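You operate a simulated robot arm through the tools that you are given. There is no shell and no other tool. Be economical: measure what you need, move in short steps, check, and stop when the job is done.

You run a simulated robot arm. Do the job below in one go: nothing can be reset, and whatever is moved stays where it is left.

## Task
Tighten the yellow screw, then the blue screw, at 15 N m.
Fine: set the torque dial first, one run each with the brown driver, driver back in the brown holder.

It is judged by the outcome, as a careful person would: the job done as asked, and still so three seconds after it is handed in. It fails if anything else is knocked over, pushed out of place, dropped, spilled or broken.

## Robot
A 7-joint arm with a two-finger parallel gripper, fixed in place. Base frame: the origin is at the foot of the arm, x ahead of it, y to its left, z up. Readings come in cm, degrees, newtons and seconds.
With the tool pointing down near the work surface it reaches from about 12 to 64 cm from the base axis. Its first joint turns from -66.0 to 66.0 degrees. Payload 2.4 kg.
Tool frame: the origin (TCP) lies between the finger pads and is the grasp point; the fingertips stand 3 cm ahead of it; z points along the fingers, y is the line along which they close. The gripper opens to 9.4 cm. The fingers are 2.8 cm wide and 1 cm thick; the gripper's body (5 by 9.6 cm) begins 5.5 cm behind the TCP.
Orientation is that of the tool frame in the base frame, as [roll, pitch, yaw] about the fixed x, y, z axes, in that order (R = Rz(yaw) Ry(pitch) Rx(roll)). With the fingers straight down and closing along the base's y, the tool's x points along the base's -x, its y along +y and its z along -z.

## Interface
- The arm moves only by the tool arm_command. Its argument "steps" is one flat list of numbers, 7 for each row, row after row: the closure, from 0 (fully open) to 1 (shut), then the shift along the tool's x, y, z in units of 40 mm (1.0 is 40 mm), then the turn, a rotation vector about the tool's x, y, z in units of 4 degrees (1.0 is 4 degrees). In form: [grip, dx, dy, dz, wx, wy, wz, grip, dx, dy, dz, wx, wy, wz, ...]. A call has 1 to 12 rows; each row shifts and turns the commanded pose from where the row before left it, along the tool's axes as they then stand. A call with a number of a shift or a turn outside -1 to 1 is refused whole. Rows are played at 5 a second. More than 5 cm and 8.6 degrees between two rows, or a gripper value outside its range, and nothing of the call is played. A pose out of reach is approached as far as the arm can. The call stops where the force on the tool passes 40 N (or 10 N more than at its start, if that is more) or the arm is blocked; 0.2 s more then pass. Each finger travels about 15.3 cm/s and halts on what it meets, pressing with about 25 N; the grip force reading is that of the motor and also rises with nothing between the fingers. The clock runs only during rows and for 0.2 s after the last one: add rows that do not move to give the fingers time. The reply holds the time, the measured pose of the TCP, the force on the tool along the base axes, the opening and the grip force, in the units named above and with some noise.
- Cameras (640 x 400 px; columns grow to the right, rows downward): "scene" is fixed at [2.65, 48.93, 143.67]; the picture's right is [-0.79, -0.61, 0.00], its down [-0.45, 0.58, -0.68] and it looks along [0.41, -0.54, -0.73] (base axes); focal length 349 px, centre (320, 200). "wrist" rides on the gripper at [7.6, 1.4, -10.2] in the tool frame; the picture's right is [-0.18, 0.98, 0.00], its down [-0.75, -0.14, -0.64] and it looks along [-0.63, -0.12, 0.77] (tool axes); focal length 243 px, centre (320, 200). There is no depth. A picture from a camera that has moved, and an enlarged one, comes with that camera's place and axes in the base frame and with its lens. The place of the scene camera against the robot may be out by one fixed shift of up to 2.5 cm in any direction.
- snapshot(camera): a new picture of that camera. The clock stands still meanwhile.
- inspect(camera, box): a new picture of the part [left, top, right, bottom] of that camera's present view, enlarged. The clock stands still meanwhile.
- sign_off(): hands the job in; it is judged then, once.

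Work in short steps. Places have to be worked out from the pictures, the camera data and where the tool is seen: move nearer, look again, correct. Check each grasp and each placing, and mend what went wrong. You have 120 turns and 64 pictures in all, those below and enlarged ones among them. Open the gripper and draw the arm clear of the work before you hand the job in, unless the task says otherwise; then end with one line.

The tools are called as a command line: name --argument value ..., lists and objects as JSON in quotes. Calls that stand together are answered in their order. arm_command: Moves the arm, as the interface text tells. Its arguments: {"type":"object","properties":{"steps":{"type":"array","items":{"type":"number"}}},"required":["steps"]} The other tools are called the same way: snapshot (camera) takes a picture; inspect (camera, box) takes an enlarged picture of a part of a camera's view; sign_off () hands the job in.

At the start:

```text
t: 0.0
ee_pos: [39.02, 5.54, 103.64]
tool_rot: [180.0, 0.0, 180.0]
force: [-0.7, -0.3, 0.6]
opening: 9.41
gripper_force: 0.1
```

scene: 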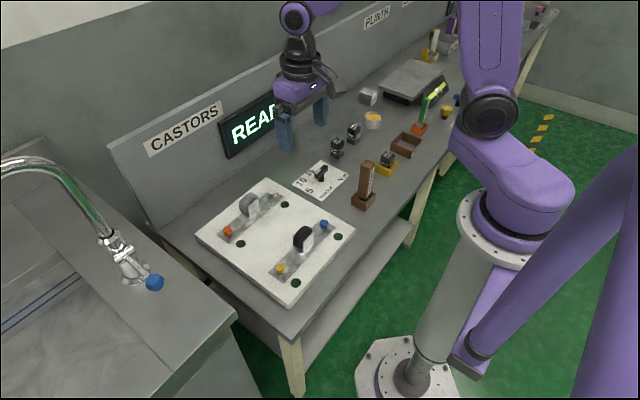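
wrist: 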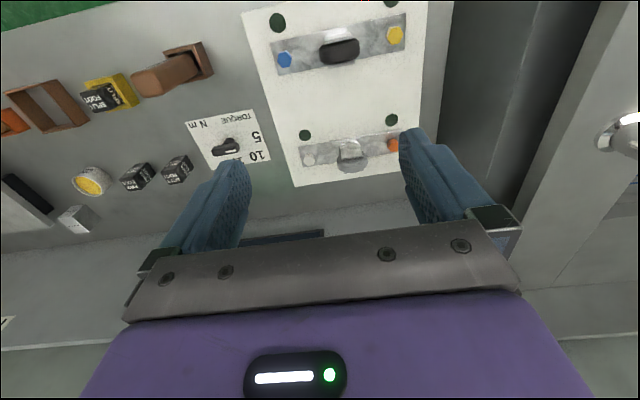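

I start by enlarging the work area in both views to see the dial, the driver, and the screws.

inspect --camera "scene" --box '[180, 120, 400, 310]'

inspect --camera "wrist" --box '[0, 0, 280, 240]'

inspect --camera "scene" --box '[280, 60, 480, 220]'

```text
2.11 times, centred on (290, 215) of scene
camera zoom: at [2.65, 48.93, 143.67], right [-0.79, -0.61, 0.0], down [-0.45, 0.58, -0.68], along [0.41, -0.54, -0.73], focal length 735 px, centre (383, 168)
```

zoom: 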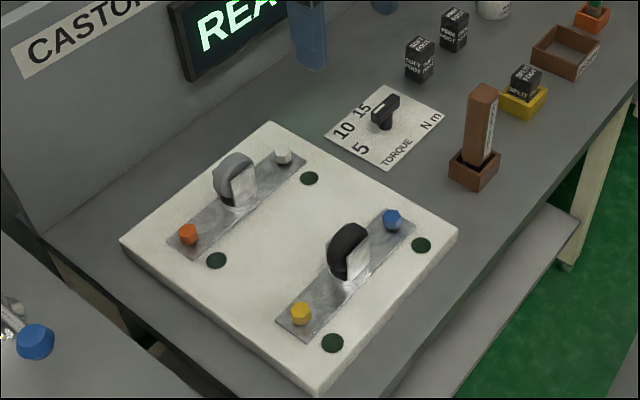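

```text
1.67 times, centred on (140, 120) of wrist
camera zoom: at [31.34, 7.14, 113.82], right [0.18, 0.98, 0.0], down [0.75, -0.14, 0.64], along [0.63, -0.12, -0.77], focal length 404 px, centre (620, 333)
```

zoom: 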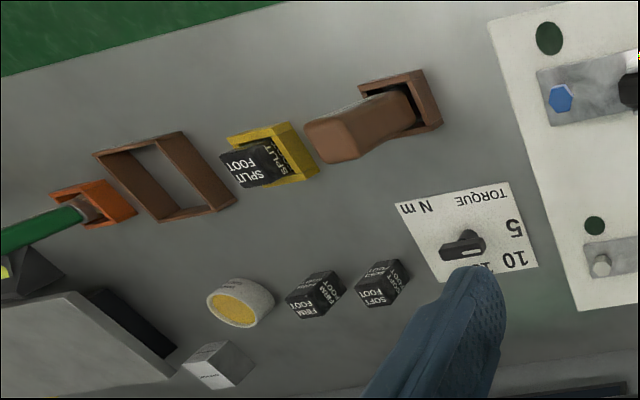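

```text
2.50 times, centred on (380, 140) of scene
camera zoom: at [2.65, 48.93, 143.67], right [-0.79, -0.61, 0.0], down [-0.45, 0.58, -0.68], along [0.41, -0.54, -0.73], focal length 873 px, centre (170, 350)
```

zoom: 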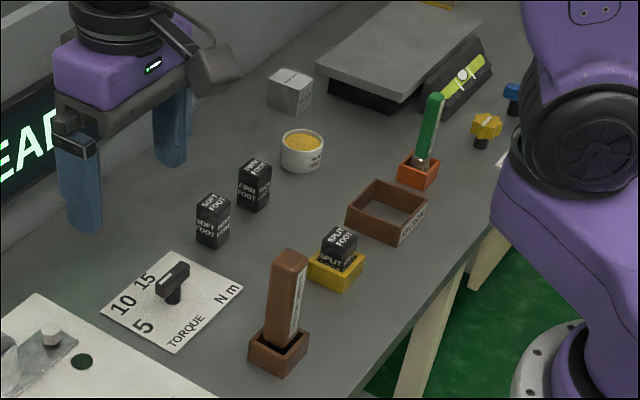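

From the wrist view I estimate the dial knob at about (51.6,-16.3), the brown holder at (35.5,-17), yellow screw at (38,18) and blue at (38,0). I move closer over the dial to look.

arm_command --steps '[0, -0.208, -0.81, 0.567, 0, 0, 0, 0, -0.208, -0.81, 0.567, 0, 0, 0, 0, -0.208, -0.81, 0.567, 0, 0, 0, 0, -0.208, -0.81, 0.567, 0, 0, 0, 0, -0.208, -0.81, 0.567, 0, 0, 0, 0, -0.208, -0.81, 0.567, 0, 0, 0]'

snapshot --camera "wrist"

snapshot --camera "scene"

```text
t: 1.4
ee_pos: [44.16, -13.75, 89.77]
tool_rot: [180.0, 0.0, -179.9]
force: [0.3, -0.2, 0.0]
opening: 9.38
gripper_force: 0.0
```

```text
58 pictures are left
camera wrist: at [36.55, -12.34, 100.08], right [0.18, 0.98, 0.0], down [0.75, -0.14, 0.64], along [0.63, -0.12, -0.77], focal length 243 px, centre (320, 200)
```

wrist: 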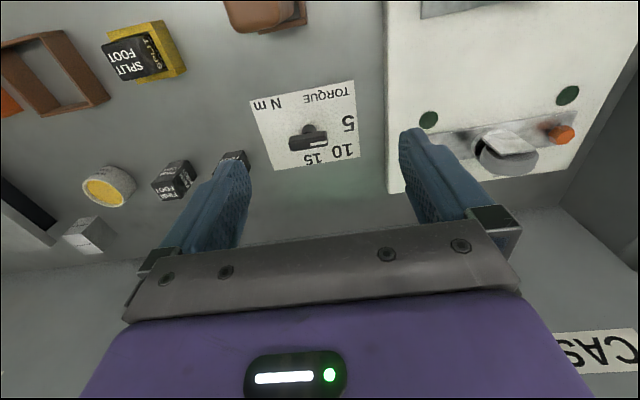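

```text
57 pictures are left
```

scene: 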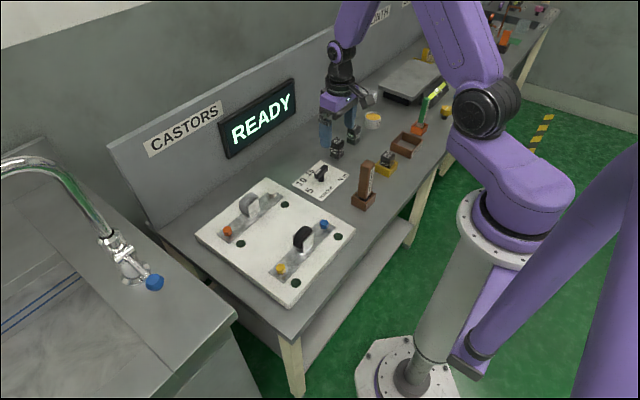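

inspect --camera "wrist" --box '[230, 60, 390, 180]'

inspect --camera "scene" --box '[280, 140, 400, 220]'

```text
3.33 times, centred on (310, 120) of wrist
camera zoom: at [36.55, -12.34, 100.08], right [0.18, 0.98, 0.0], down [0.75, -0.14, 0.64], along [0.63, -0.12, -0.77], focal length 809 px, centre (353, 467)
```

zoom: 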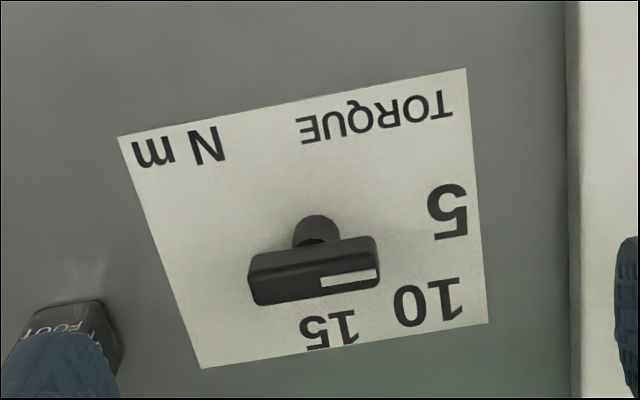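

```text
5.00 times, centred on (340, 180) of scene
camera zoom: at [2.64, 48.93, 143.67], right [-0.79, -0.61, 0.0], down [-0.45, 0.58, -0.68], along [0.41, -0.54, -0.73], focal length 1745 px, centre (220, 300)
```

zoom: 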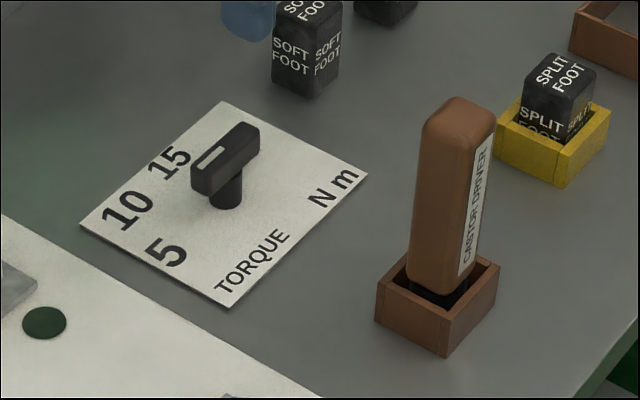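

The dial's white mark is at the +y end of the bar, so it points at 5. The labels sit at about 0°/45°/90° from +y towards +x, so 15 is towards +x. I go above the knob and turn the gripper +90° about base z so I can grip the bar and turn it back.

arm_command --steps '[0.2, -0.94, -0.4, 0, 0, 0, 0, 0.4, -0.94, -0.4, 0, 0, 0, 0, 0.4, 0, 0, 0, 0, 0, -1, 0.4, 0, 0, 0, 0, 0, -1, 0.4, 0, 0, 0, 0, 0, -1, 0.4, 0, 0, 0, 0, 0, -1, 0.4, 0, 0, 0, 0, 0, -1, 0.4, 0, 0, 0, 0, 0, -1, 0.4, 0, 0, 0, 0, 0, -1, 0.4, 0, 0, 0, 0, 0, -1, 0.4, 0, 0, 0, 0, 0, -1, 0.4, 0, 0, 0, 0, 0, -1]'

arm_command --steps '[0.4, 0, 0, 0, 0, 0, -1, 0.4, 0, 0, 0, 0, 0, -1, 0.4, 0, 0, 0, 0, 0, -1, 0.4, 0, 0, 0, 0, 0, -1, 0.4, 0, 0, 0, 0, 0, -1, 0.4, 0, 0, 0, 0, 0, -1, 0.4, 0, 0, 0, 0, 0, -1, 0.4, 0, 0, 0, 0, 0, -1, 0.4, 0, 0, 0, 0, 0, -1, 0.4, 0, 0, 0, 0, 0, -1, 0.4, 0, 0, 0, 0, 0, -1, 0.4, 0, 0, 0, 0, 0, -1]'

snapshot --camera "wrist"

```text
t: 4.0
ee_pos: [51.53, -16.91, 89.78]
tool_rot: [-179.9, 0.0, -139.8]
force: [0.8, 0.1, -0.3]
opening: 5.64
gripper_force: 0.1
```

```text
t: 6.6
ee_pos: [51.47, -16.91, 89.86]
tool_rot: [179.9, 0.0, -91.9]
force: [-0.6, 0.2, 1.3]
opening: 5.62
gripper_force: 0.0
```

```text
54 pictures are left
camera wrist: at [49.79, -24.47, 100.2], right [-0.98, 0.22, 0.0], down [0.17, 0.75, 0.64], along [0.14, 0.63, -0.77], focal length 243 px, centre (320, 200)
```

wrist: 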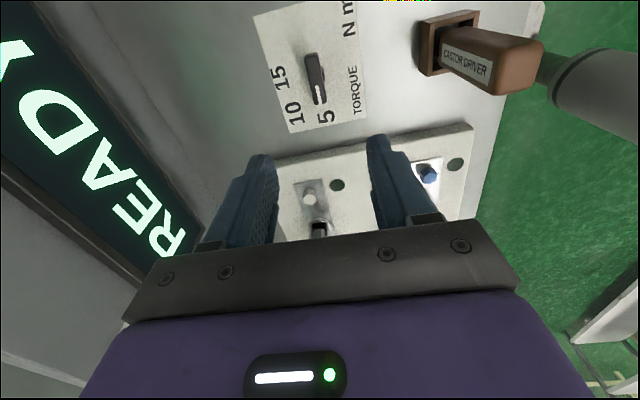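

The bar is centred near (51.9,-17). I descend partway and look again.

arm_command --steps '[0.4, 0, -0.1, 0.85, 0, 0, 0.5, 0.4, 0, 0, 0.85, 0, 0, 0, 0.4, 0, 0, 0.85, 0, 0, 0, 0.4, 0, 0, 0.85, 0, 0, 0, 0.4, 0, 0, 0.85, 0, 0, 0]'

snapshot --camera "wrist"

inspect --camera "scene" --box '[280, 130, 380, 210]'

```text
t: 7.8
ee_pos: [52.16, -16.96, 72.92]
tool_rot: [-179.9, 0.0, -93.9]
force: [0.3, 0.2, -0.6]
opening: 5.64
gripper_force: 0.0
```

```text
53 pictures are left
camera wrist: at [50.04, -24.42, 83.14], right [-0.97, 0.25, 0.0], down [0.19, 0.74, 0.64], along [0.16, 0.62, -0.77], focal length 243 px, centre (320, 200)
```

wrist: 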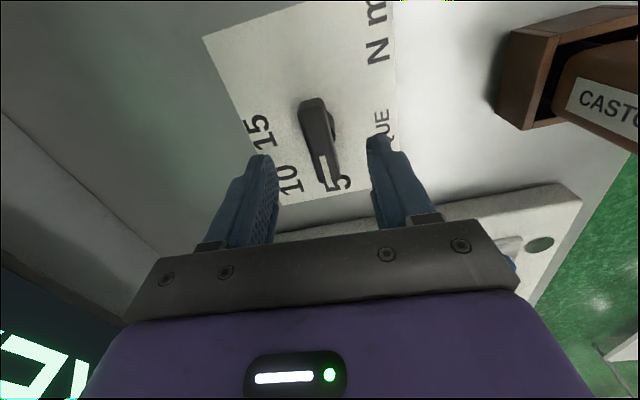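

```text
5.00 times, centred on (330, 170) of scene
camera zoom: at [2.65, 48.93, 143.67], right [-0.79, -0.61, 0.0], down [-0.45, 0.58, -0.68], along [0.41, -0.54, -0.73], focal length 1745 px, centre (270, 350)
```

zoom: 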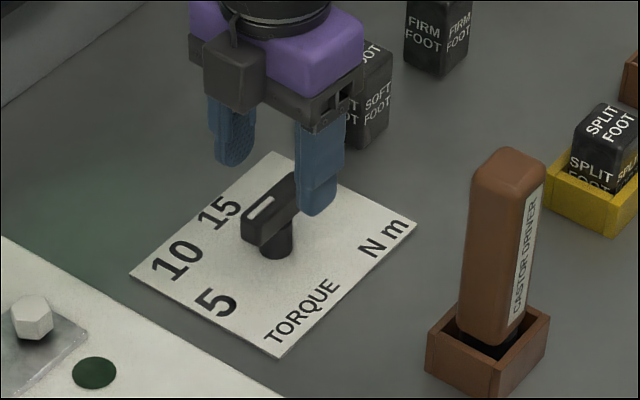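

The fingers straddle the bar. I lower 4 cm, then close.

arm_command --steps '[0.4, 0.06, 0.05, 0.5, 0, 0, 0, 0.4, 0, 0, 0.5, 0, 0, 0, 0.4, 0, 0, 0, 0, 0, 0]'

arm_command --steps '[0.7, 0, 0, 0, 0, 0, 0, 1, 0, 0, 0, 0, 0, 0, 1, 0, 0, 0, 0, 0, 0, 1, 0, 0, 0, 0, 0, 0]'

inspect --camera "scene" --box '[280, 130, 380, 210]'

```text
t: 8.6
ee_pos: [51.69, -17.04, 69.09]
tool_rot: [-180.0, 0.0, -94.0]
force: [-0.2, -0.4, 0.0]
opening: 5.64
gripper_force: 0.0
```

```text
t: 9.6
ee_pos: [51.98, -17.28, 68.91]
tool_rot: [-179.5, 0.0, -93.9]
force: [22.3, -5.4, -11.4]
opening: 2.17
gripper_force: 45.1
```

```text
5.00 times, centred on (330, 170) of scene
camera zoom: at [2.71, 48.91, 143.67], right [-0.79, -0.61, 0.0], down [-0.45, 0.58, -0.68], along [0.41, -0.54, -0.73], focal length 1745 px, centre (270, 350)
```

zoom: 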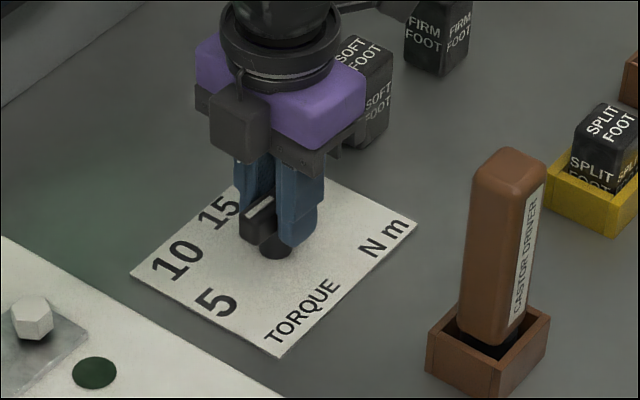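

It is gripped at 2.17 cm, with a side load of 22 N along +x because I am slightly off-centre. I shift +x to relieve it before turning.

arm_command --steps '[1, 0, -0.1, 0, 0, 0, 0, 1, 0, 0, 0, 0, 0, 0]'

```text
t: 10.2
ee_pos: [51.99, -17.31, 69.0]
tool_rot: [179.8, 0.0, -94.0]
force: [-5.0, 1.1, 26.3]
opening: 2.16
gripper_force: 45.1
```

The side load is relieved. Now I turn clockwise seen from above, checking the force partway.

arm_command --steps '[1, 0, 0, 0, 0, 0, 1, 1, 0, 0, 0, 0, 0, 1, 1, 0, 0, 0, 0, 0, 1, 1, 0, 0, 0, 0, 0, 1, 1, 0, 0, 0, 0, 0, 1, 1, 0, 0, 0, 0, 0, 1]'

inspect --camera "scene" --box '[280, 130, 380, 210]'

```text
t: 10.8
ee_pos: [51.96, -17.28, 68.9]
tool_rot: [179.7, 0.0, -100.3]
force: [-4.6, 2.2, 8.0]
opening: 2.17
gripper_force: 45.2
stopped in row 2: the force on the tool passed its limit (the readings are from after the stop); the commanded pose is now the measured one
```

```text
5.00 times, centred on (330, 170) of scene
camera zoom: at [2.63, 48.94, 143.66], right [-0.79, -0.61, 0.0], down [-0.45, 0.58, -0.68], along [0.41, -0.54, -0.73], focal length 1745 px, centre (270, 350)
```

zoom: 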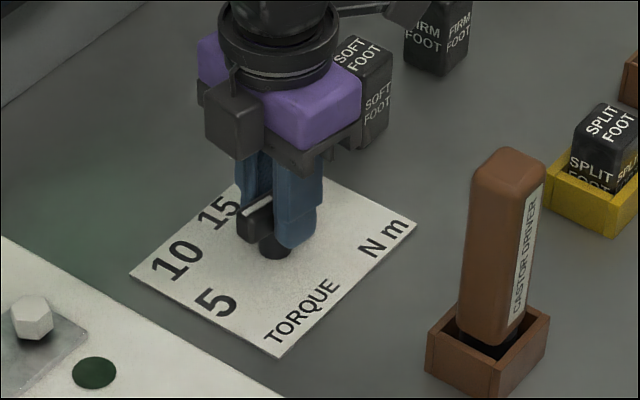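

The bar did turn about 6° with the grip, and the stop was a force spike. I continue with smaller turns per row.

arm_command --steps '[1, 0, 0, 0, 0, 0, 0, 1, 0, 0, 0, 0, 0, 0.4, 1, 0, 0, 0, 0, 0, 0.4, 1, 0, 0, 0, 0, 0, 0.4, 1, 0, 0, 0, 0, 0, 0.4, 1, 0, 0, 0, 0, 0, 0.4, 1, 0, 0, 0, 0, 0, 0.4, 1, 0, 0, 0, 0, 0, 0.4]'

```text
t: 12.6
ee_pos: [51.78, -17.25, 68.98]
tool_rot: [179.7, 0.0, -111.6]
force: [-14.5, -0.8, 21.2]
opening: 2.15
gripper_force: 45.4
```

It is turning, with some −x load building up. I relieve it slightly and keep turning.

arm_command --steps '[1, 0.023, 0.058, -0.02, 0, 0, 0, 1, 0, 0, 0, 0, 0, 0.5, 1, 0, 0, 0, 0, 0, 0.5, 1, 0, 0, 0, 0, 0, 0.5, 1, 0, 0, 0, 0, 0, 0.5, 1, 0, 0, 0, 0, 0, 0.5, 1, 0, 0, 0, 0, 0, 0.5, 1, 0, 0, 0, 0, 0, 0.5, 1, 0, 0, 0, 0, 0, 0.5, 1, 0, 0, 0, 0, 0, 0.5]'

inspect --camera "scene" --box '[280, 130, 380, 210]'

```text
t: 14.2
ee_pos: [51.92, -17.02, 68.98]
tool_rot: [-180.0, 0.0, -123.1]
force: [4.8, -1.9, -10.7]
opening: 2.13
gripper_force: 45.3
stopped in row 8: the force on the tool passed its limit (the readings are from after the stop); the commanded pose is now the measured one
```

```text
5.00 times, centred on (330, 170) of scene
camera zoom: at [2.67, 48.92, 143.67], right [-0.79, -0.61, 0.0], down [-0.45, 0.58, -0.68], along [0.41, -0.54, -0.73], focal length 1745 px, centre (270, 350)
```

zoom: 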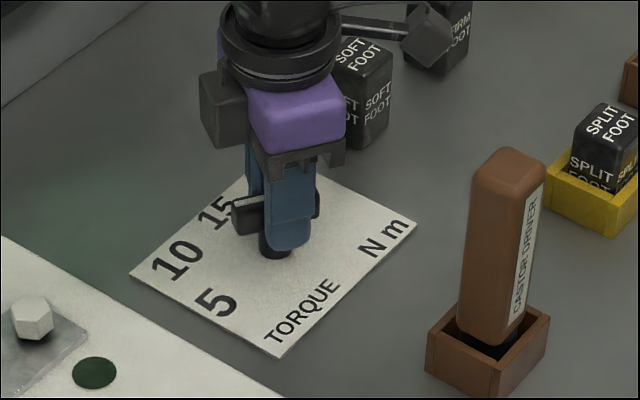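

The bar follows well, about 30° done. Continuing.

arm_command --steps '[1, 0, 0, 0, 0, 0, 0.4, 1, 0, 0, 0, 0, 0, 0.4, 1, 0, 0, 0, 0, 0, 0.4, 1, 0, 0, 0, 0, 0, 0.4, 1, 0, 0, 0, 0, 0, 0.4, 1, 0, 0, 0, 0, 0, 0.4, 1, 0, 0, 0, 0, 0, 0.4, 1, 0, 0, 0, 0, 0, 0.4, 1, 0, 0, 0, 0, 0, 0.4, 1, 0, 0, 0, 0, 0, 0.4, 1, 0, 0, 0, 0, 0, 0.4, 1, 0, 0, 0, 0, 0, 0.4]'

arm_command --steps '[1, 0, 0, 0, 0, 0, 0.4, 1, 0, 0, 0, 0, 0, 0.4, 1, 0, 0, 0, 0, 0, 0.4, 1, 0, 0, 0, 0, 0, 0.4, 1, 0, 0, 0, 0, 0, 0.4, 1, 0, 0, 0, 0, 0, 0.4, 1, 0, 0, 0, 0, 0, 0.4, 1, 0, 0, 0, 0, 0, 0.4, 1, 0, 0, 0, 0, 0, 0.4, 1, 0, 0, 0, 0, 0, 0.4, 1, 0, 0, 0, 0, 0, 0.4, 1, 0, 0, 0, 0, 0, 0.4]'

snapshot --camera "wrist"

```text
t: 16.8
ee_pos: [51.76, -17.18, 68.95]
tool_rot: [179.9, -0.1, -142.4]
force: [0.1, 3.0, -15.1]
opening: 2.14
gripper_force: 45.0
```

```text
t: 19.4
ee_pos: [51.75, -17.07, 69.07]
tool_rot: [180.0, -0.1, -161.5]
force: [-12.0, 11.9, 3.4]
opening: 2.16
gripper_force: 44.6
```

```text
48 pictures are left
camera wrist: at [44.08, -18.08, 79.3], right [-0.14, 0.99, 0.0], down [0.76, 0.1, 0.64], along [0.63, 0.09, -0.77], focal length 243 px, centre (320, 200)
```

wrist: 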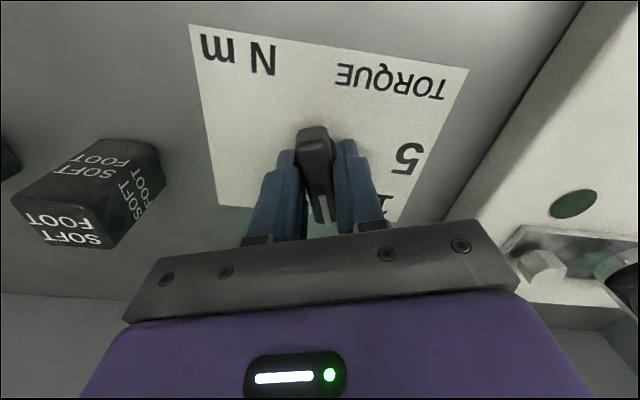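

The bar stays aligned with the fingers, and by the label positions 15 is at 90° (+x) of an axis-aligned plate centred at (52,-17). I turn the last 18.5°.

arm_command --steps '[1, 0, 0, 0, 0, 0, 0.4, 1, 0, 0, 0, 0, 0, 0.4, 1, 0, 0, 0, 0, 0, 0.4, 1, 0, 0, 0, 0, 0, 0.4, 1, 0, 0, 0, 0, 0, 0.4, 1, 0, 0, 0, 0, 0, 0.4, 1, 0, 0, 0, 0, 0, 0.4, 1, 0, 0, 0, 0, 0, 0.4, 1, 0, 0, 0, 0, 0, 0.4, 1, 0, 0, 0, 0, 0, 0.4, 1, 0, 0, 0, 0, 0, 0.4, 1, 0, 0, 0, 0, 0, 0.2]'

snapshot --camera "wrist"

```text
t: 22.0
ee_pos: [51.74, -16.85, 69.02]
tool_rot: [179.9, -0.2, -179.8]
force: [-13.0, 28.0, 3.3]
opening: 2.14
gripper_force: 44.9
```

```text
47 pictures are left
camera wrist: at [44.14, -15.54, 79.31], right [0.18, 0.98, 0.0], down [0.76, -0.14, 0.64], along [0.63, -0.12, -0.77], focal length 243 px, centre (320, 200)
```

wrist: 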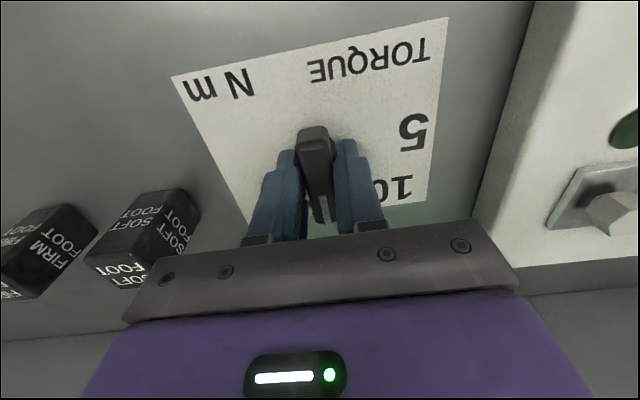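

The gripper is back at neutral with the bar along x. I relieve the +y load, open, rise and look at the dial.

arm_command --steps '[1, 0.04, 0.06, 0, 0, 0, 0, 0.6, 0, 0, 0, 0, 0, 0, 0.4, 0, 0, 0, 0, 0, 0, 0.4, 0, 0, -0.5, 0, 0, 0, 0.4, 0, 0, -1, 0, 0, 0, 0.4, 0, 0, -1, 0, 0, 0, 0.4, 0, 0, -1, 0, 0, 0, 0.4, 0.5, 0, -0.8, 0, 0, 0, 0.4, 1, 0, 0, 0, 0, 0]'

inspect --camera "wrist" --box '[200, 40, 420, 200]'

inspect --camera "scene" --box '[280, 130, 400, 220]'

```text
t: 24.0
ee_pos: [45.32, -16.92, 86.35]
tool_rot: [180.0, -0.1, -179.9]
force: [-0.4, 0.0, -0.4]
opening: 5.69
gripper_force: 0.0
```

```text
2.50 times, centred on (310, 120) of wrist
camera zoom: at [37.64, -15.42, 96.64], right [0.18, 0.98, 0.0], down [0.75, -0.14, 0.64], along [0.63, -0.12, -0.77], focal length 606 px, centre (345, 400)
```

zoom: 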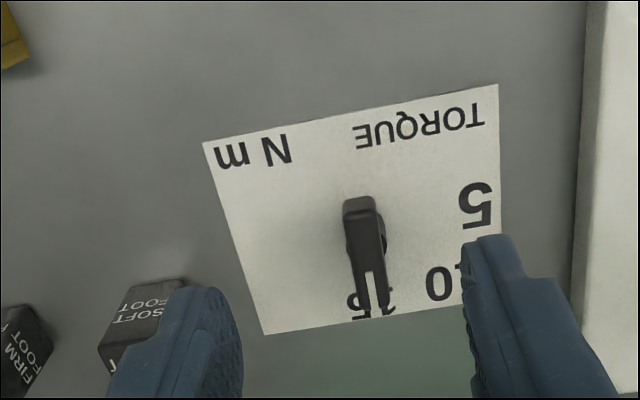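

```text
4.44 times, centred on (340, 175) of scene
camera zoom: at [2.65, 48.93, 143.67], right [-0.79, -0.61, 0.0], down [-0.45, 0.58, -0.68], along [0.41, -0.54, -0.73], focal length 1551 px, centre (231, 311)
```

zoom: 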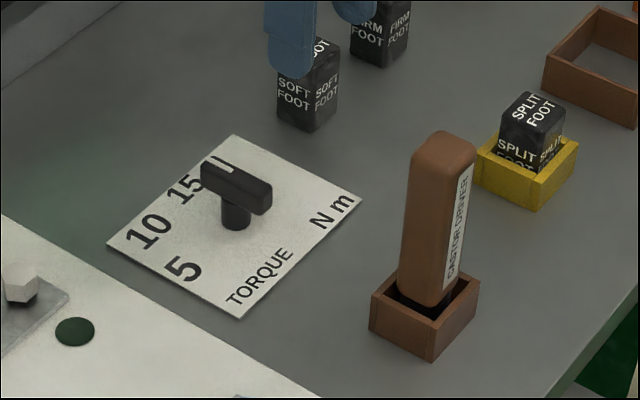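

The mark points at 15, about 92° measured. Next I back off above the driver to see it well.

arm_command --steps '[0, 0.5, 0, -1, 0, 0, 0, 0, 0.8, 0, -0.5, 0, 0, 0, 0, 0.9, 0, 0, 0, 0, 0, 0, 0.9, 0, 0, 0, 0, 0, 0, 0.9, 0, 0, 0, 0, 0]'

snapshot --camera "wrist"

```text
t: 25.2
ee_pos: [29.73, -16.74, 92.16]
tool_rot: [180.0, 0.0, -179.8]
force: [-1.3, 1.0, -0.1]
opening: 9.43
gripper_force: 0.0
```

```text
44 pictures are left
camera wrist: at [22.03, -15.25, 102.47], right [0.18, 0.98, 0.0], down [0.75, -0.14, 0.64], along [0.63, -0.12, -0.77], focal length 243 px, centre (320, 200)
```

wrist: 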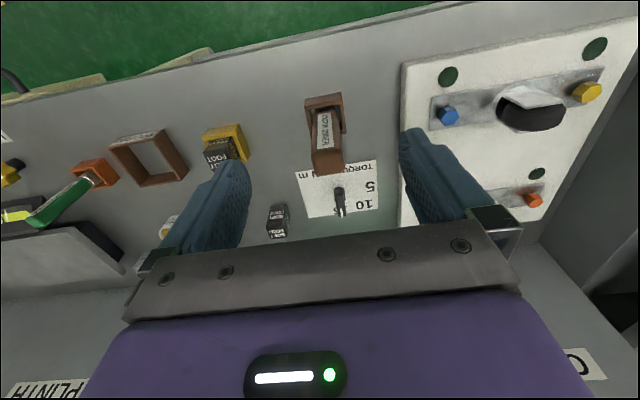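

inspect --camera "wrist" --box '[260, 70, 400, 190]'

inspect --camera "wrist" --box '[400, 20, 640, 200]'

```text
3.33 times, centred on (330, 130) of wrist
camera zoom: at [22.03, -15.25, 102.47], right [0.18, 0.98, 0.0], down [0.75, -0.14, 0.64], along [0.63, -0.12, -0.77], focal length 809 px, centre (287, 433)
```

zoom: 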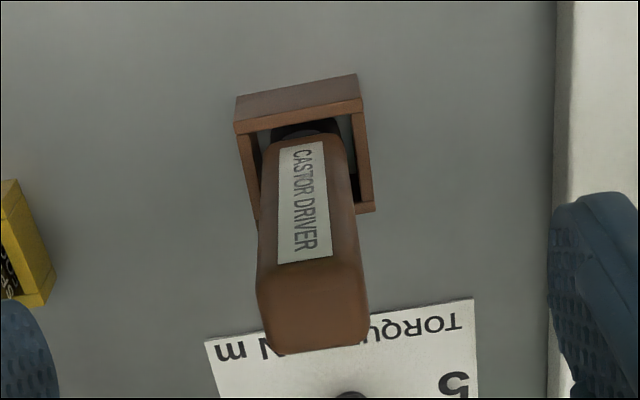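

```text
2.22 times, centred on (520, 110) of wrist
camera zoom: at [22.03, -15.25, 102.47], right [0.18, 0.98, 0.0], down [0.75, -0.14, 0.64], along [0.63, -0.12, -0.77], focal length 539 px, centre (-124, 400)
```

zoom: 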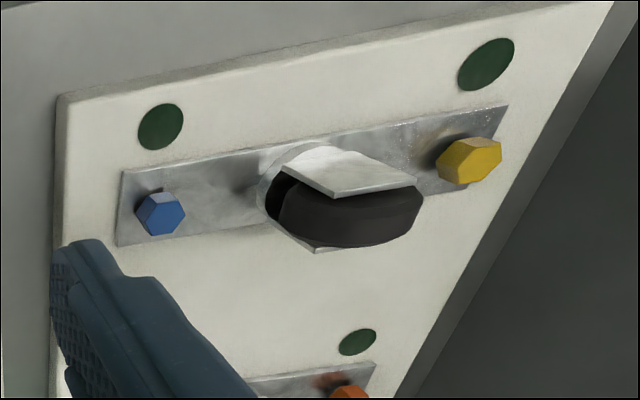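

The driver stands upright: holder centre about (35.8,-17.0), handle about 3.4 cm wide, from z 68.8 to 79.6. Before grasping it I survey the screws from nearby for precise positions.

arm_command --steps '[0, 0.06, 0.92, 0.14, 0, 0, 0, 0, 0.06, 0.92, 0.14, 0, 0, 0, 0, 0.06, 0.92, 0.14, 0, 0, 0, 0, 0.06, 0.92, 0.14, 0, 0, 0, 0, 0.06, 0.92, 0.14, 0, 0, 0, 0, 0.06, 0.92, 0.14, 0, 0, 0, 0, 0.06, 0.92, 0.14, 0, 0, 0, 0, 0, 0, 0, 0, 0, 0]'

inspect --camera "wrist" --box '[240, 80, 420, 200]'

snapshot --camera "wrist"

```text
t: 27.0
ee_pos: [27.97, 8.87, 88.42]
tool_rot: [180.0, 0.0, 180.0]
force: [0.2, 0.3, -0.1]
opening: 9.42
gripper_force: 0.0
```

```text
3.33 times, centred on (330, 140) of wrist
camera zoom: at [20.27, 10.27, 98.63], right [0.18, 0.98, 0.0], down [0.75, -0.14, 0.64], along [0.63, -0.12, -0.77], focal length 809 px, centre (287, 400)
```

zoom: 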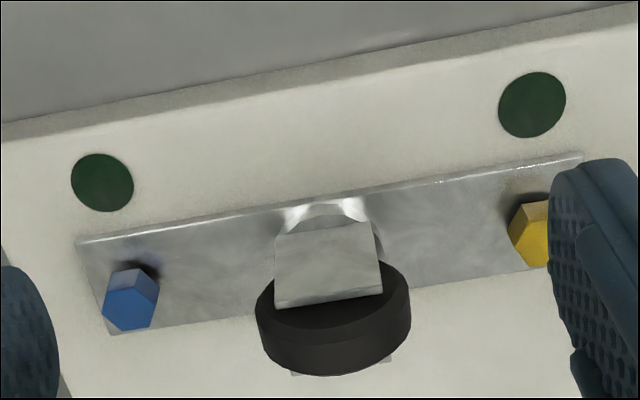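

```text
40 pictures are left
camera wrist: at [20.27, 10.27, 98.63], right [0.18, 0.98, 0.0], down [0.75, -0.14, 0.64], along [0.63, -0.12, -0.77], focal length 243 px, centre (320, 200)
```

wrist: 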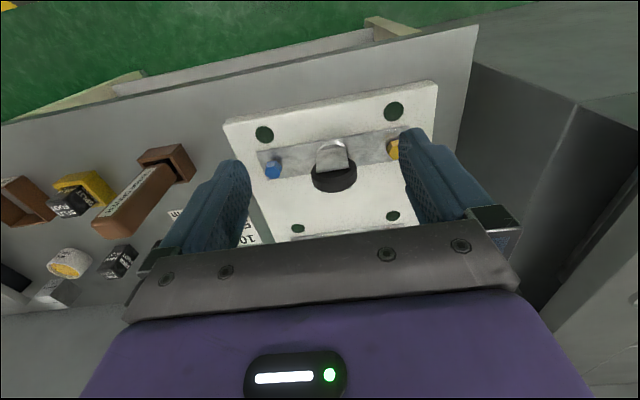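

The screw heads stand at roughly blue (38.3,-0.1) and yellow (38,17.3), tops near z 68.8, with a castor wheel between them. Now I go above the driver and descend around its handle with open fingers.

arm_command --steps '[0, -0.244, -0.81, -0.125, 0, 0, 0, 0, -0.244, -0.81, -0.125, 0, 0, 0, 0, -0.244, -0.81, -0.125, 0, 0, 0, 0, -0.244, -0.81, -0.125, 0, 0, 0, 0, -0.244, -0.81, -0.125, 0, 0, 0, 0, -0.244, -0.81, -0.125, 0, 0, 0, 0, -0.244, -0.81, -0.125, 0, 0, 0, 0, -0.244, -0.81, -0.125, 0, 0, 0, 0, 0, 0, 0, 0, 0, 0]'

arm_command --steps '[0, 0, 0, 0.8, 0, 0, 0, 0, 0, 0, 0.8, 0, 0, 0, 0, 0, 0, 0.8, 0, 0, 0, 0, 0, 0, 0.8, 0, 0, 0]'

snapshot --camera "wrist"

inspect --camera "scene" --box '[300, 110, 420, 220]'

```text
t: 29.0
ee_pos: [35.94, -16.96, 92.44]
tool_rot: [-180.0, 0.0, -179.8]
force: [1.0, -0.5, 0.9]
opening: 9.4
gripper_force: 0.1
```

```text
t: 30.0
ee_pos: [35.71, -17.11, 79.57]
tool_rot: [-179.9, 0.0, -180.0]
force: [0.5, -0.2, 0.4]
opening: 9.37
gripper_force: 0.1
```

```text
39 pictures are left
camera wrist: at [28.14, -15.64, 89.87], right [0.18, 0.98, 0.0], down [0.75, -0.14, 0.64], along [0.63, -0.12, -0.77], focal length 243 px, centre (320, 200)
```

wrist: 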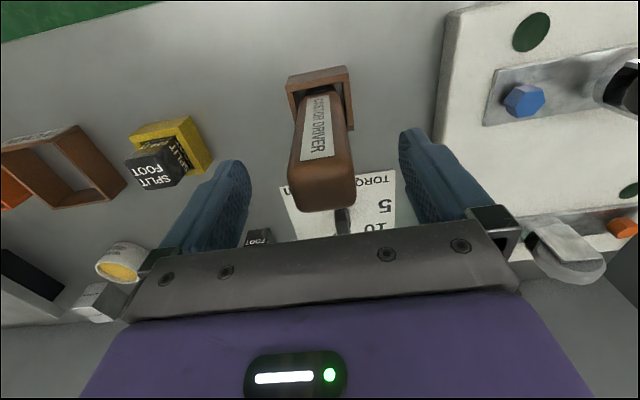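

```text
3.64 times, centred on (360, 165) of scene
camera zoom: at [2.64, 48.93, 143.67], right [-0.79, -0.61, 0.0], down [-0.45, 0.58, -0.68], along [0.41, -0.54, -0.73], focal length 1269 px, centre (174, 327)
```

zoom: 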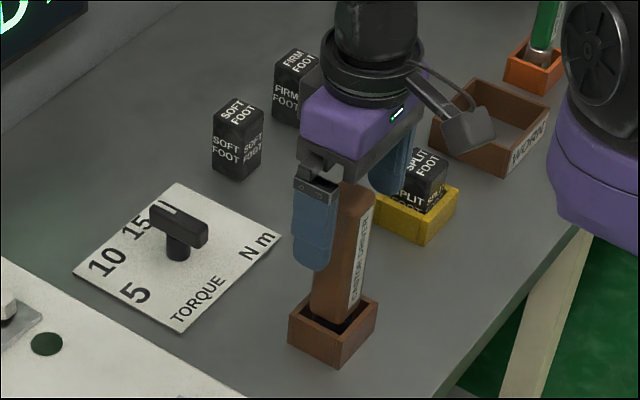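

The driver is centred between the fingers. I descend to grip height (z≈75.4) and close.

arm_command --steps '[0, 0, 0.02, 0.5, 0, 0, 0, 0, 0, 0, 0.5, 0, 0, 0, 0.3, 0, 0, 0, 0, 0, 0, 0.6, 0, 0, 0, 0, 0, 0, 1, 0, 0, 0, 0, 0, 0, 1, 0, 0, 0, 0, 0, 0, 1, 0, 0, 0, 0, 0, 0]'

inspect --camera "scene" --box '[300, 110, 420, 220]'

```text
t: 31.6
ee_pos: [35.88, -17.11, 75.41]
tool_rot: [-180.0, 0.0, -179.9]
force: [-0.2, -0.7, 0.6]
opening: 4.06
gripper_force: 24.8
```

```text
3.64 times, centred on (360, 165) of scene
camera zoom: at [2.65, 48.92, 143.67], right [-0.79, -0.61, 0.0], down [-0.45, 0.58, -0.68], along [0.41, -0.54, -0.73], focal length 1269 px, centre (174, 327)
```

zoom: 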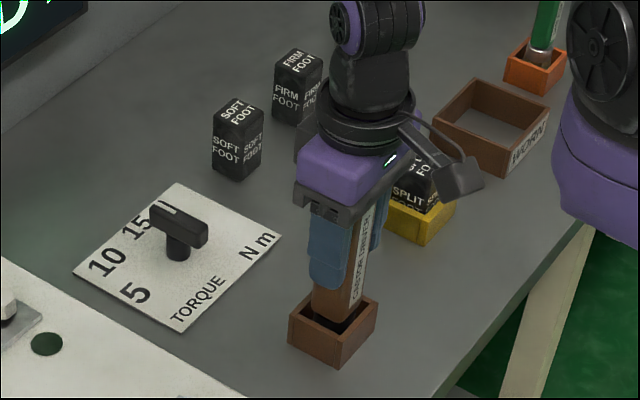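

It is gripped at 4.06 cm. I lift straight up and check.

arm_command --steps '[1, 0, 0, -0.3, 0, 0, 0, 1, 0, 0, -0.5, 0, 0, 0, 1, 0, 0, -0.7, 0, 0, 0, 1, 0, 0, -0.7, 0, 0, 0, 1, 0, 0, -0.7, 0, 0, 0, 1, 0, 0, -0.6, 0, 0, 0]'

inspect --camera "scene" --box '[280, 60, 420, 220]'

snapshot --camera "wrist"

```text
t: 33.0
ee_pos: [35.99, -17.01, 89.46]
tool_rot: [180.0, -0.1, -180.0]
force: [-0.3, 0.6, -4.2]
opening: 4.04
gripper_force: 25.0
```

```text
2.50 times, centred on (350, 140) of scene
camera zoom: at [2.65, 48.92, 143.67], right [-0.79, -0.61, 0.0], down [-0.45, 0.58, -0.68], along [0.41, -0.54, -0.73], focal length 873 px, centre (245, 350)
```

zoom: 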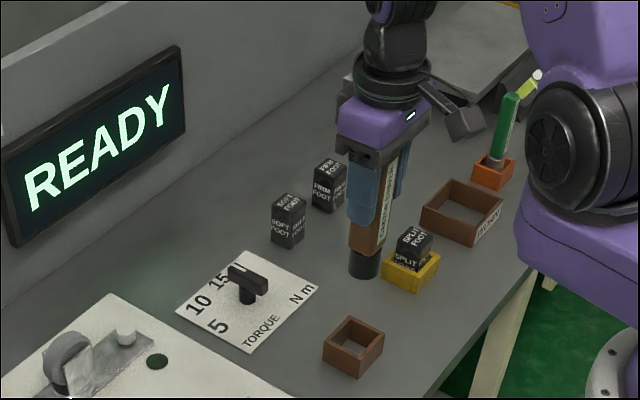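

```text
35 pictures are left
camera wrist: at [28.23, -15.54, 99.81], right [0.18, 0.98, 0.0], down [0.75, -0.14, 0.64], along [0.63, -0.12, -0.77], focal length 243 px, centre (320, 200)
```

wrist: 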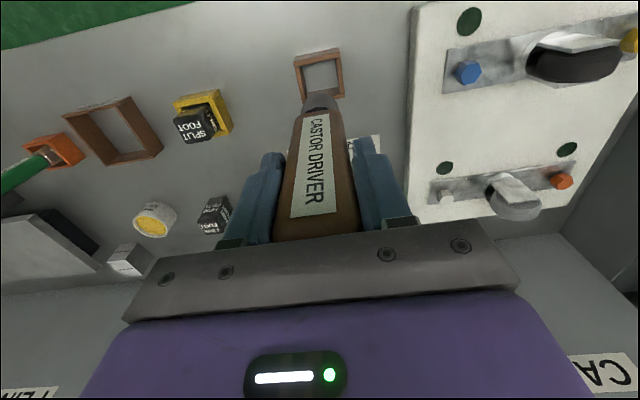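

The driver is held straight: a round black socket, its tip about 10.9 cm below the TCP, i.e. at z≈78.6. I carry it high over the wheel (top z≈75) to above the yellow screw.

arm_command --steps '[1, 0, 0.4, -0.5, 0, 0, 0, 1, -0.05, 0.8, -0.1, 0, 0, 0, 1, -0.05, 0.8, 0, 0, 0, 0, 1, -0.05, 0.85, 0, 0, 0, 0, 1, -0.05, 0.85, 0, 0, 0, 0, 1, -0.05, 0.85, 0, 0, 0, 0, 1, -0.05, 0.85, 0, 0, 0, 0, 1, -0.05, 0.85, 0, 0, 0, 0, 1, -0.05, 0.85, 0, 0, 0, 0, 1, -0.05, 0.85, 0, 0, 0, 0, 1, -0.05, 0.625, 0, 0, 0, 0, 1, 0, 0, 0, 0, 0, 0]'

snapshot --camera "wrist"

inspect --camera "scene" --box '[180, 120, 380, 310]'

```text
t: 35.6
ee_pos: [37.92, 17.38, 91.83]
tool_rot: [-180.0, 0.0, 180.0]
force: [-0.8, -1.5, -3.9]
opening: 4.01
gripper_force: 25.2
```

```text
34 pictures are left
camera wrist: at [30.19, 18.75, 102.12], right [0.18, 0.98, 0.0], down [0.75, -0.14, 0.64], along [0.63, -0.12, -0.77], focal length 243 px, centre (320, 200)
```

wrist: 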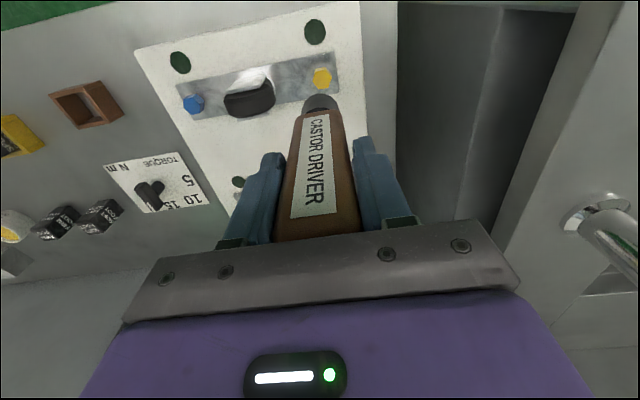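

```text
2.11 times, centred on (280, 215) of scene
camera zoom: at [2.65, 48.93, 143.67], right [-0.79, -0.61, 0.0], down [-0.45, 0.58, -0.68], along [0.41, -0.54, -0.73], focal length 735 px, centre (404, 168)
```

zoom: 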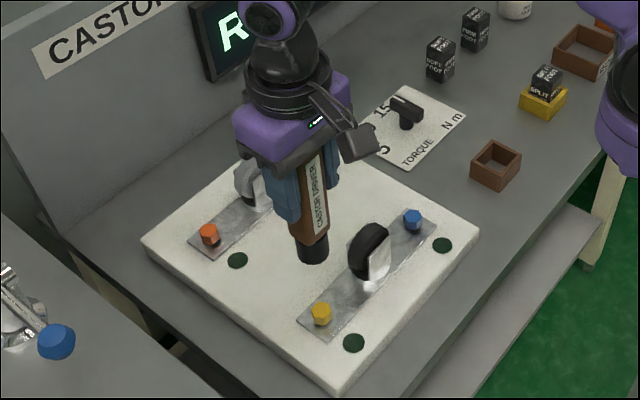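

Enlarging the screw and socket for the exact offset.

inspect --camera "wrist" --box '[270, 50, 370, 130]'

```text
5.00 times, centred on (320, 90) of wrist
camera zoom: at [30.19, 18.75, 102.12], right [0.18, 0.98, 0.0], down [0.75, -0.14, 0.64], along [0.63, -0.12, -0.77], focal length 1213 px, centre (320, 750)
```

zoom: 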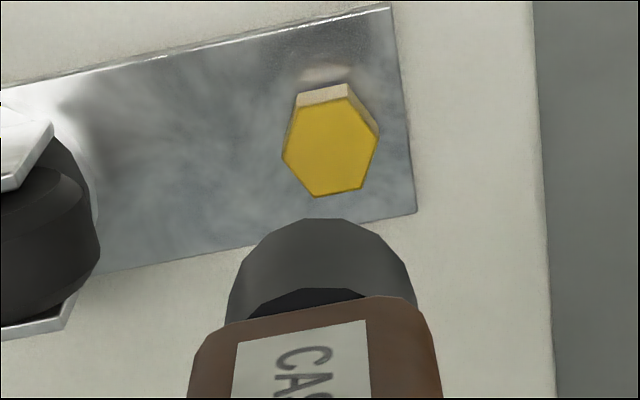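

The yellow head is at (38.1,17.45), top z≈68.6, and the socket axis at about (37.9,17.45). I nudge +x 0.15 and descend to just above the screw.

arm_command --steps '[1, -0.04, 0.01, 0.5, 0, 0, 0, 1, 0, 0, 0.7, 0, 0, 0, 1, 0, 0, 0.7, 0, 0, 0, 1, 0, 0, 0.6, 0, 0, 0, 1, 0, 0, 0, 0, 0, 0]'

inspect --camera "scene" --box '[230, 150, 350, 300]'

inspect --camera "wrist" --box '[250, 30, 390, 130]'

```text
t: 36.8
ee_pos: [38.02, 17.35, 81.72]
tool_rot: [-180.0, 0.1, 180.0]
force: [0.0, 0.4, -3.9]
opening: 4.03
gripper_force: 25.1
```

```text
2.67 times, centred on (290, 225) of scene
camera zoom: at [2.65, 48.93, 143.67], right [-0.79, -0.61, 0.0], down [-0.45, 0.58, -0.68], along [0.41, -0.54, -0.73], focal length 931 px, centre (400, 133)
```

zoom: 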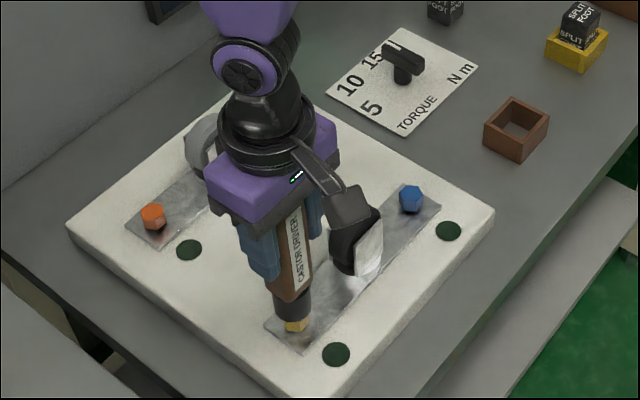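

```text
4.00 times, centred on (320, 80) of wrist
camera zoom: at [30.27, 18.89, 92.05], right [0.18, 0.98, 0.0], down [0.75, -0.14, 0.64], along [0.63, -0.12, -0.77], focal length 970 px, centre (320, 680)
```

zoom: 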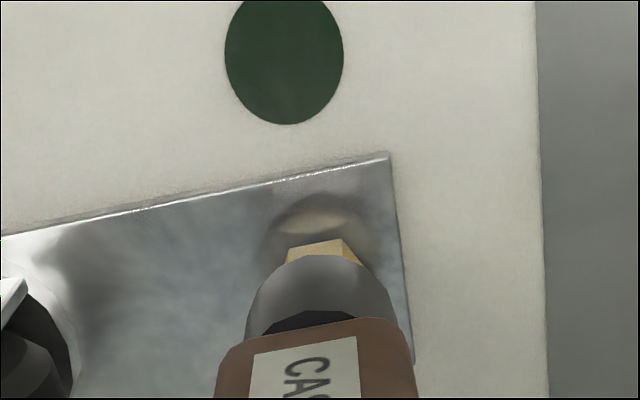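

Aligned within a few mm. I press down slowly in small steps.

arm_command --steps '[1, 0, 0, 0.1, 0, 0, 0, 1, 0, 0, 0.1, 0, 0, 0, 1, 0, 0, 0.08, 0, 0, 0, 1, 0, 0, 0.08, 0, 0, 0, 1, 0, 0, 0.05, 0, 0, 0, 1, 0, 0, 0.05, 0, 0, 0, 1, 0, 0, 0.05, 0, 0, 0]'

inspect --camera "scene" --box '[200, 80, 350, 300]'

```text
t: 38.6
ee_pos: [38.07, 17.32, 79.97]
tool_rot: [179.8, 0.1, -179.9]
force: [-1.6, -0.7, 5.7]
opening: 4.04
gripper_force: 25.0
stopped in row 7: the force on the tool passed its limit (the readings are from after the stop); the commanded pose is now the measured one
```

```text
1.82 times, centred on (275, 190) of scene
camera zoom: at [2.64, 48.92, 143.67], right [-0.79, -0.61, 0.0], down [-0.45, 0.58, -0.68], along [0.41, -0.54, -0.73], focal length 635 px, centre (402, 218)
```

zoom: 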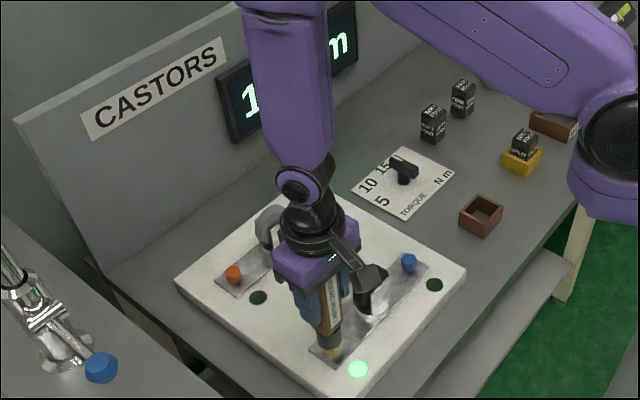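

The lamp beside the yellow screw is lit and the display has changed to "1… m". I hold still briefly and look again before lifting, so as not to cut the run short.

arm_command --steps '[1, 0, 0, 0, 0, 0, 0, 1, 0, 0, 0, 0, 0, 0, 1, 0, 0, 0, 0, 0, 0, 1, 0, 0, 0, 0, 0, 0, 1, 0, 0, 0, 0, 0, 0]'

inspect --camera "scene" --box '[200, 80, 350, 300]'

```text
t: 39.8
ee_pos: [38.04, 17.38, 79.98]
tool_rot: [179.9, 0.1, -180.0]
force: [-2.9, 1.2, 16.1]
opening: 4.04
gripper_force: 25.0
```

```text
1.82 times, centred on (275, 190) of scene
camera zoom: at [2.62, 48.92, 143.67], right [-0.79, -0.61, 0.0], down [-0.45, 0.58, -0.68], along [0.41, -0.54, -0.73], focal length 635 px, centre (402, 218)
```

zoom: 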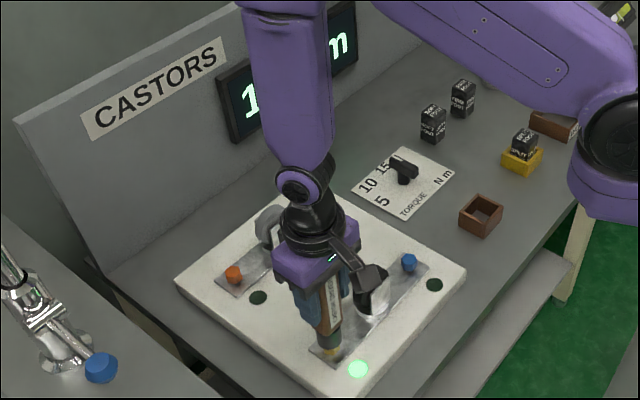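

The state is steady with the lamp on. I lift straight up to transit height and read the display.

arm_command --steps '[1, 0, 0, -0.3, 0, 0, 0, 1, 0, 0, -0.6, 0, 0, 0, 1, 0, 0, -0.7, 0, 0, 0, 1, 0, 0, -0.7, 0, 0, 0, 1, 0, 0, -0.7, 0, 0, 0, 1, 0, 0, 0, 0, 0, 0]'

snapshot --camera "scene"

inspect --camera "wrist" --box '[170, 20, 380, 160]'

```text
t: 41.2
ee_pos: [37.94, 17.29, 91.96]
tool_rot: [179.9, 0.1, -179.9]
force: [0.0, 0.1, -4.2]
opening: 4.03
gripper_force: 25.2
```

```text
27 pictures are left
```

scene: 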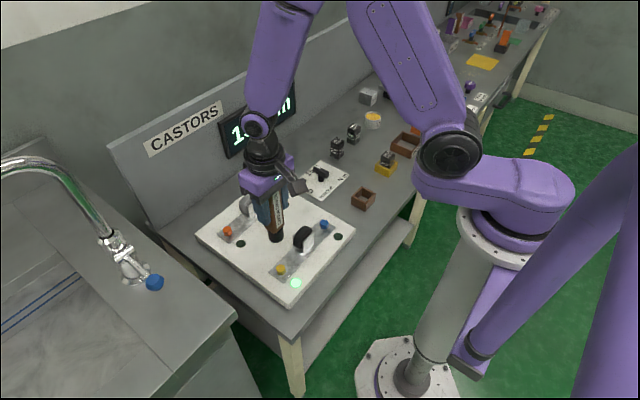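

```text
2.86 times, centred on (275, 90) of wrist
camera zoom: at [30.28, 18.74, 102.16], right [0.18, 0.98, 0.0], down [0.75, -0.14, 0.64], along [0.63, -0.12, -0.77], focal length 693 px, centre (449, 514)
```

zoom: 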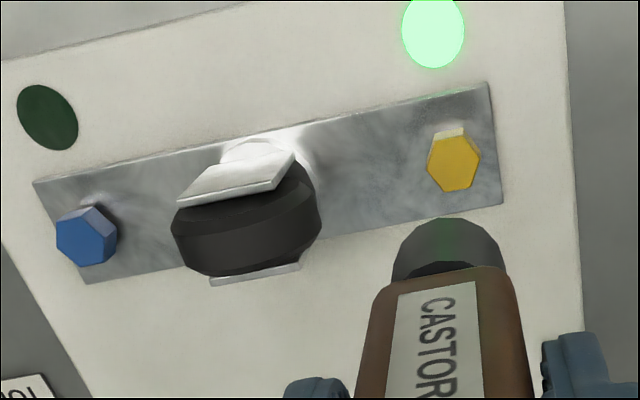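

Yellow is done: its lamp is on and the head is seated lower. I move over the blue screw, at about (38.0,0.0), and read the display from there.

arm_command --steps '[1, -0.02, -0.865, 0, 0, 0, 0, 1, 0, -0.865, 0, 0, 0, 0, 1, 0, -0.865, 0, 0, 0, 0, 1, 0, -0.865, 0, 0, 0, 0, 1, 0, -0.865, 0, 0, 0, 0, 1, 0, 0, 0, 0, 0, 0]'

inspect --camera "scene" --box '[200, 80, 360, 300]'

inspect --camera "wrist" --box '[270, 50, 370, 130]'

```text
t: 42.6
ee_pos: [38.14, -0.06, 92.0]
tool_rot: [179.9, 0.0, -179.9]
force: [-0.1, 0.5, -4.2]
opening: 4.04
gripper_force: 25.0
```

```text
1.82 times, centred on (280, 190) of scene
camera zoom: at [2.65, 48.92, 143.67], right [-0.79, -0.61, 0.0], down [-0.45, 0.58, -0.68], along [0.41, -0.54, -0.73], focal length 635 px, centre (393, 218)
```

zoom: 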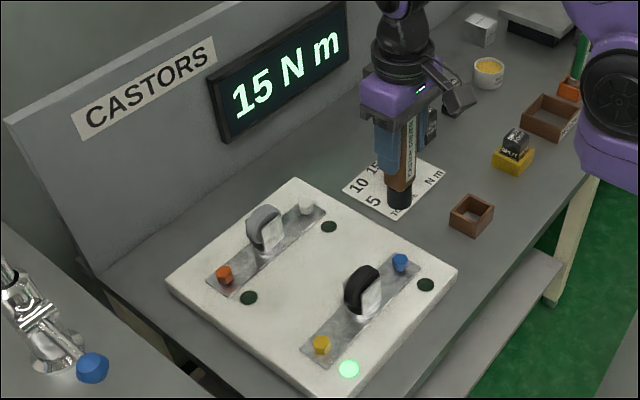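

```text
5.00 times, centred on (320, 90) of wrist
camera zoom: at [30.47, 1.36, 102.25], right [0.18, 0.98, 0.0], down [0.75, -0.14, 0.64], along [0.63, -0.12, -0.77], focal length 1213 px, centre (320, 750)
```

zoom: 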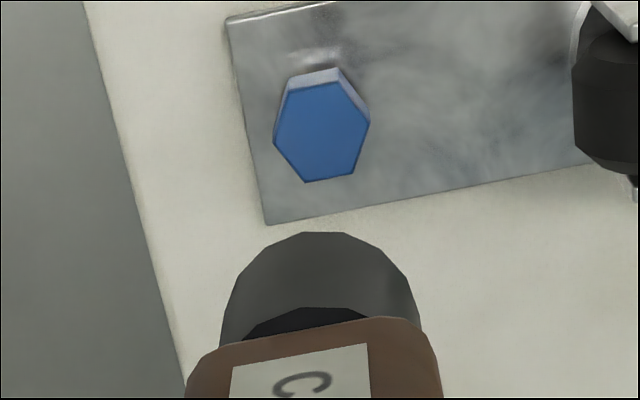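

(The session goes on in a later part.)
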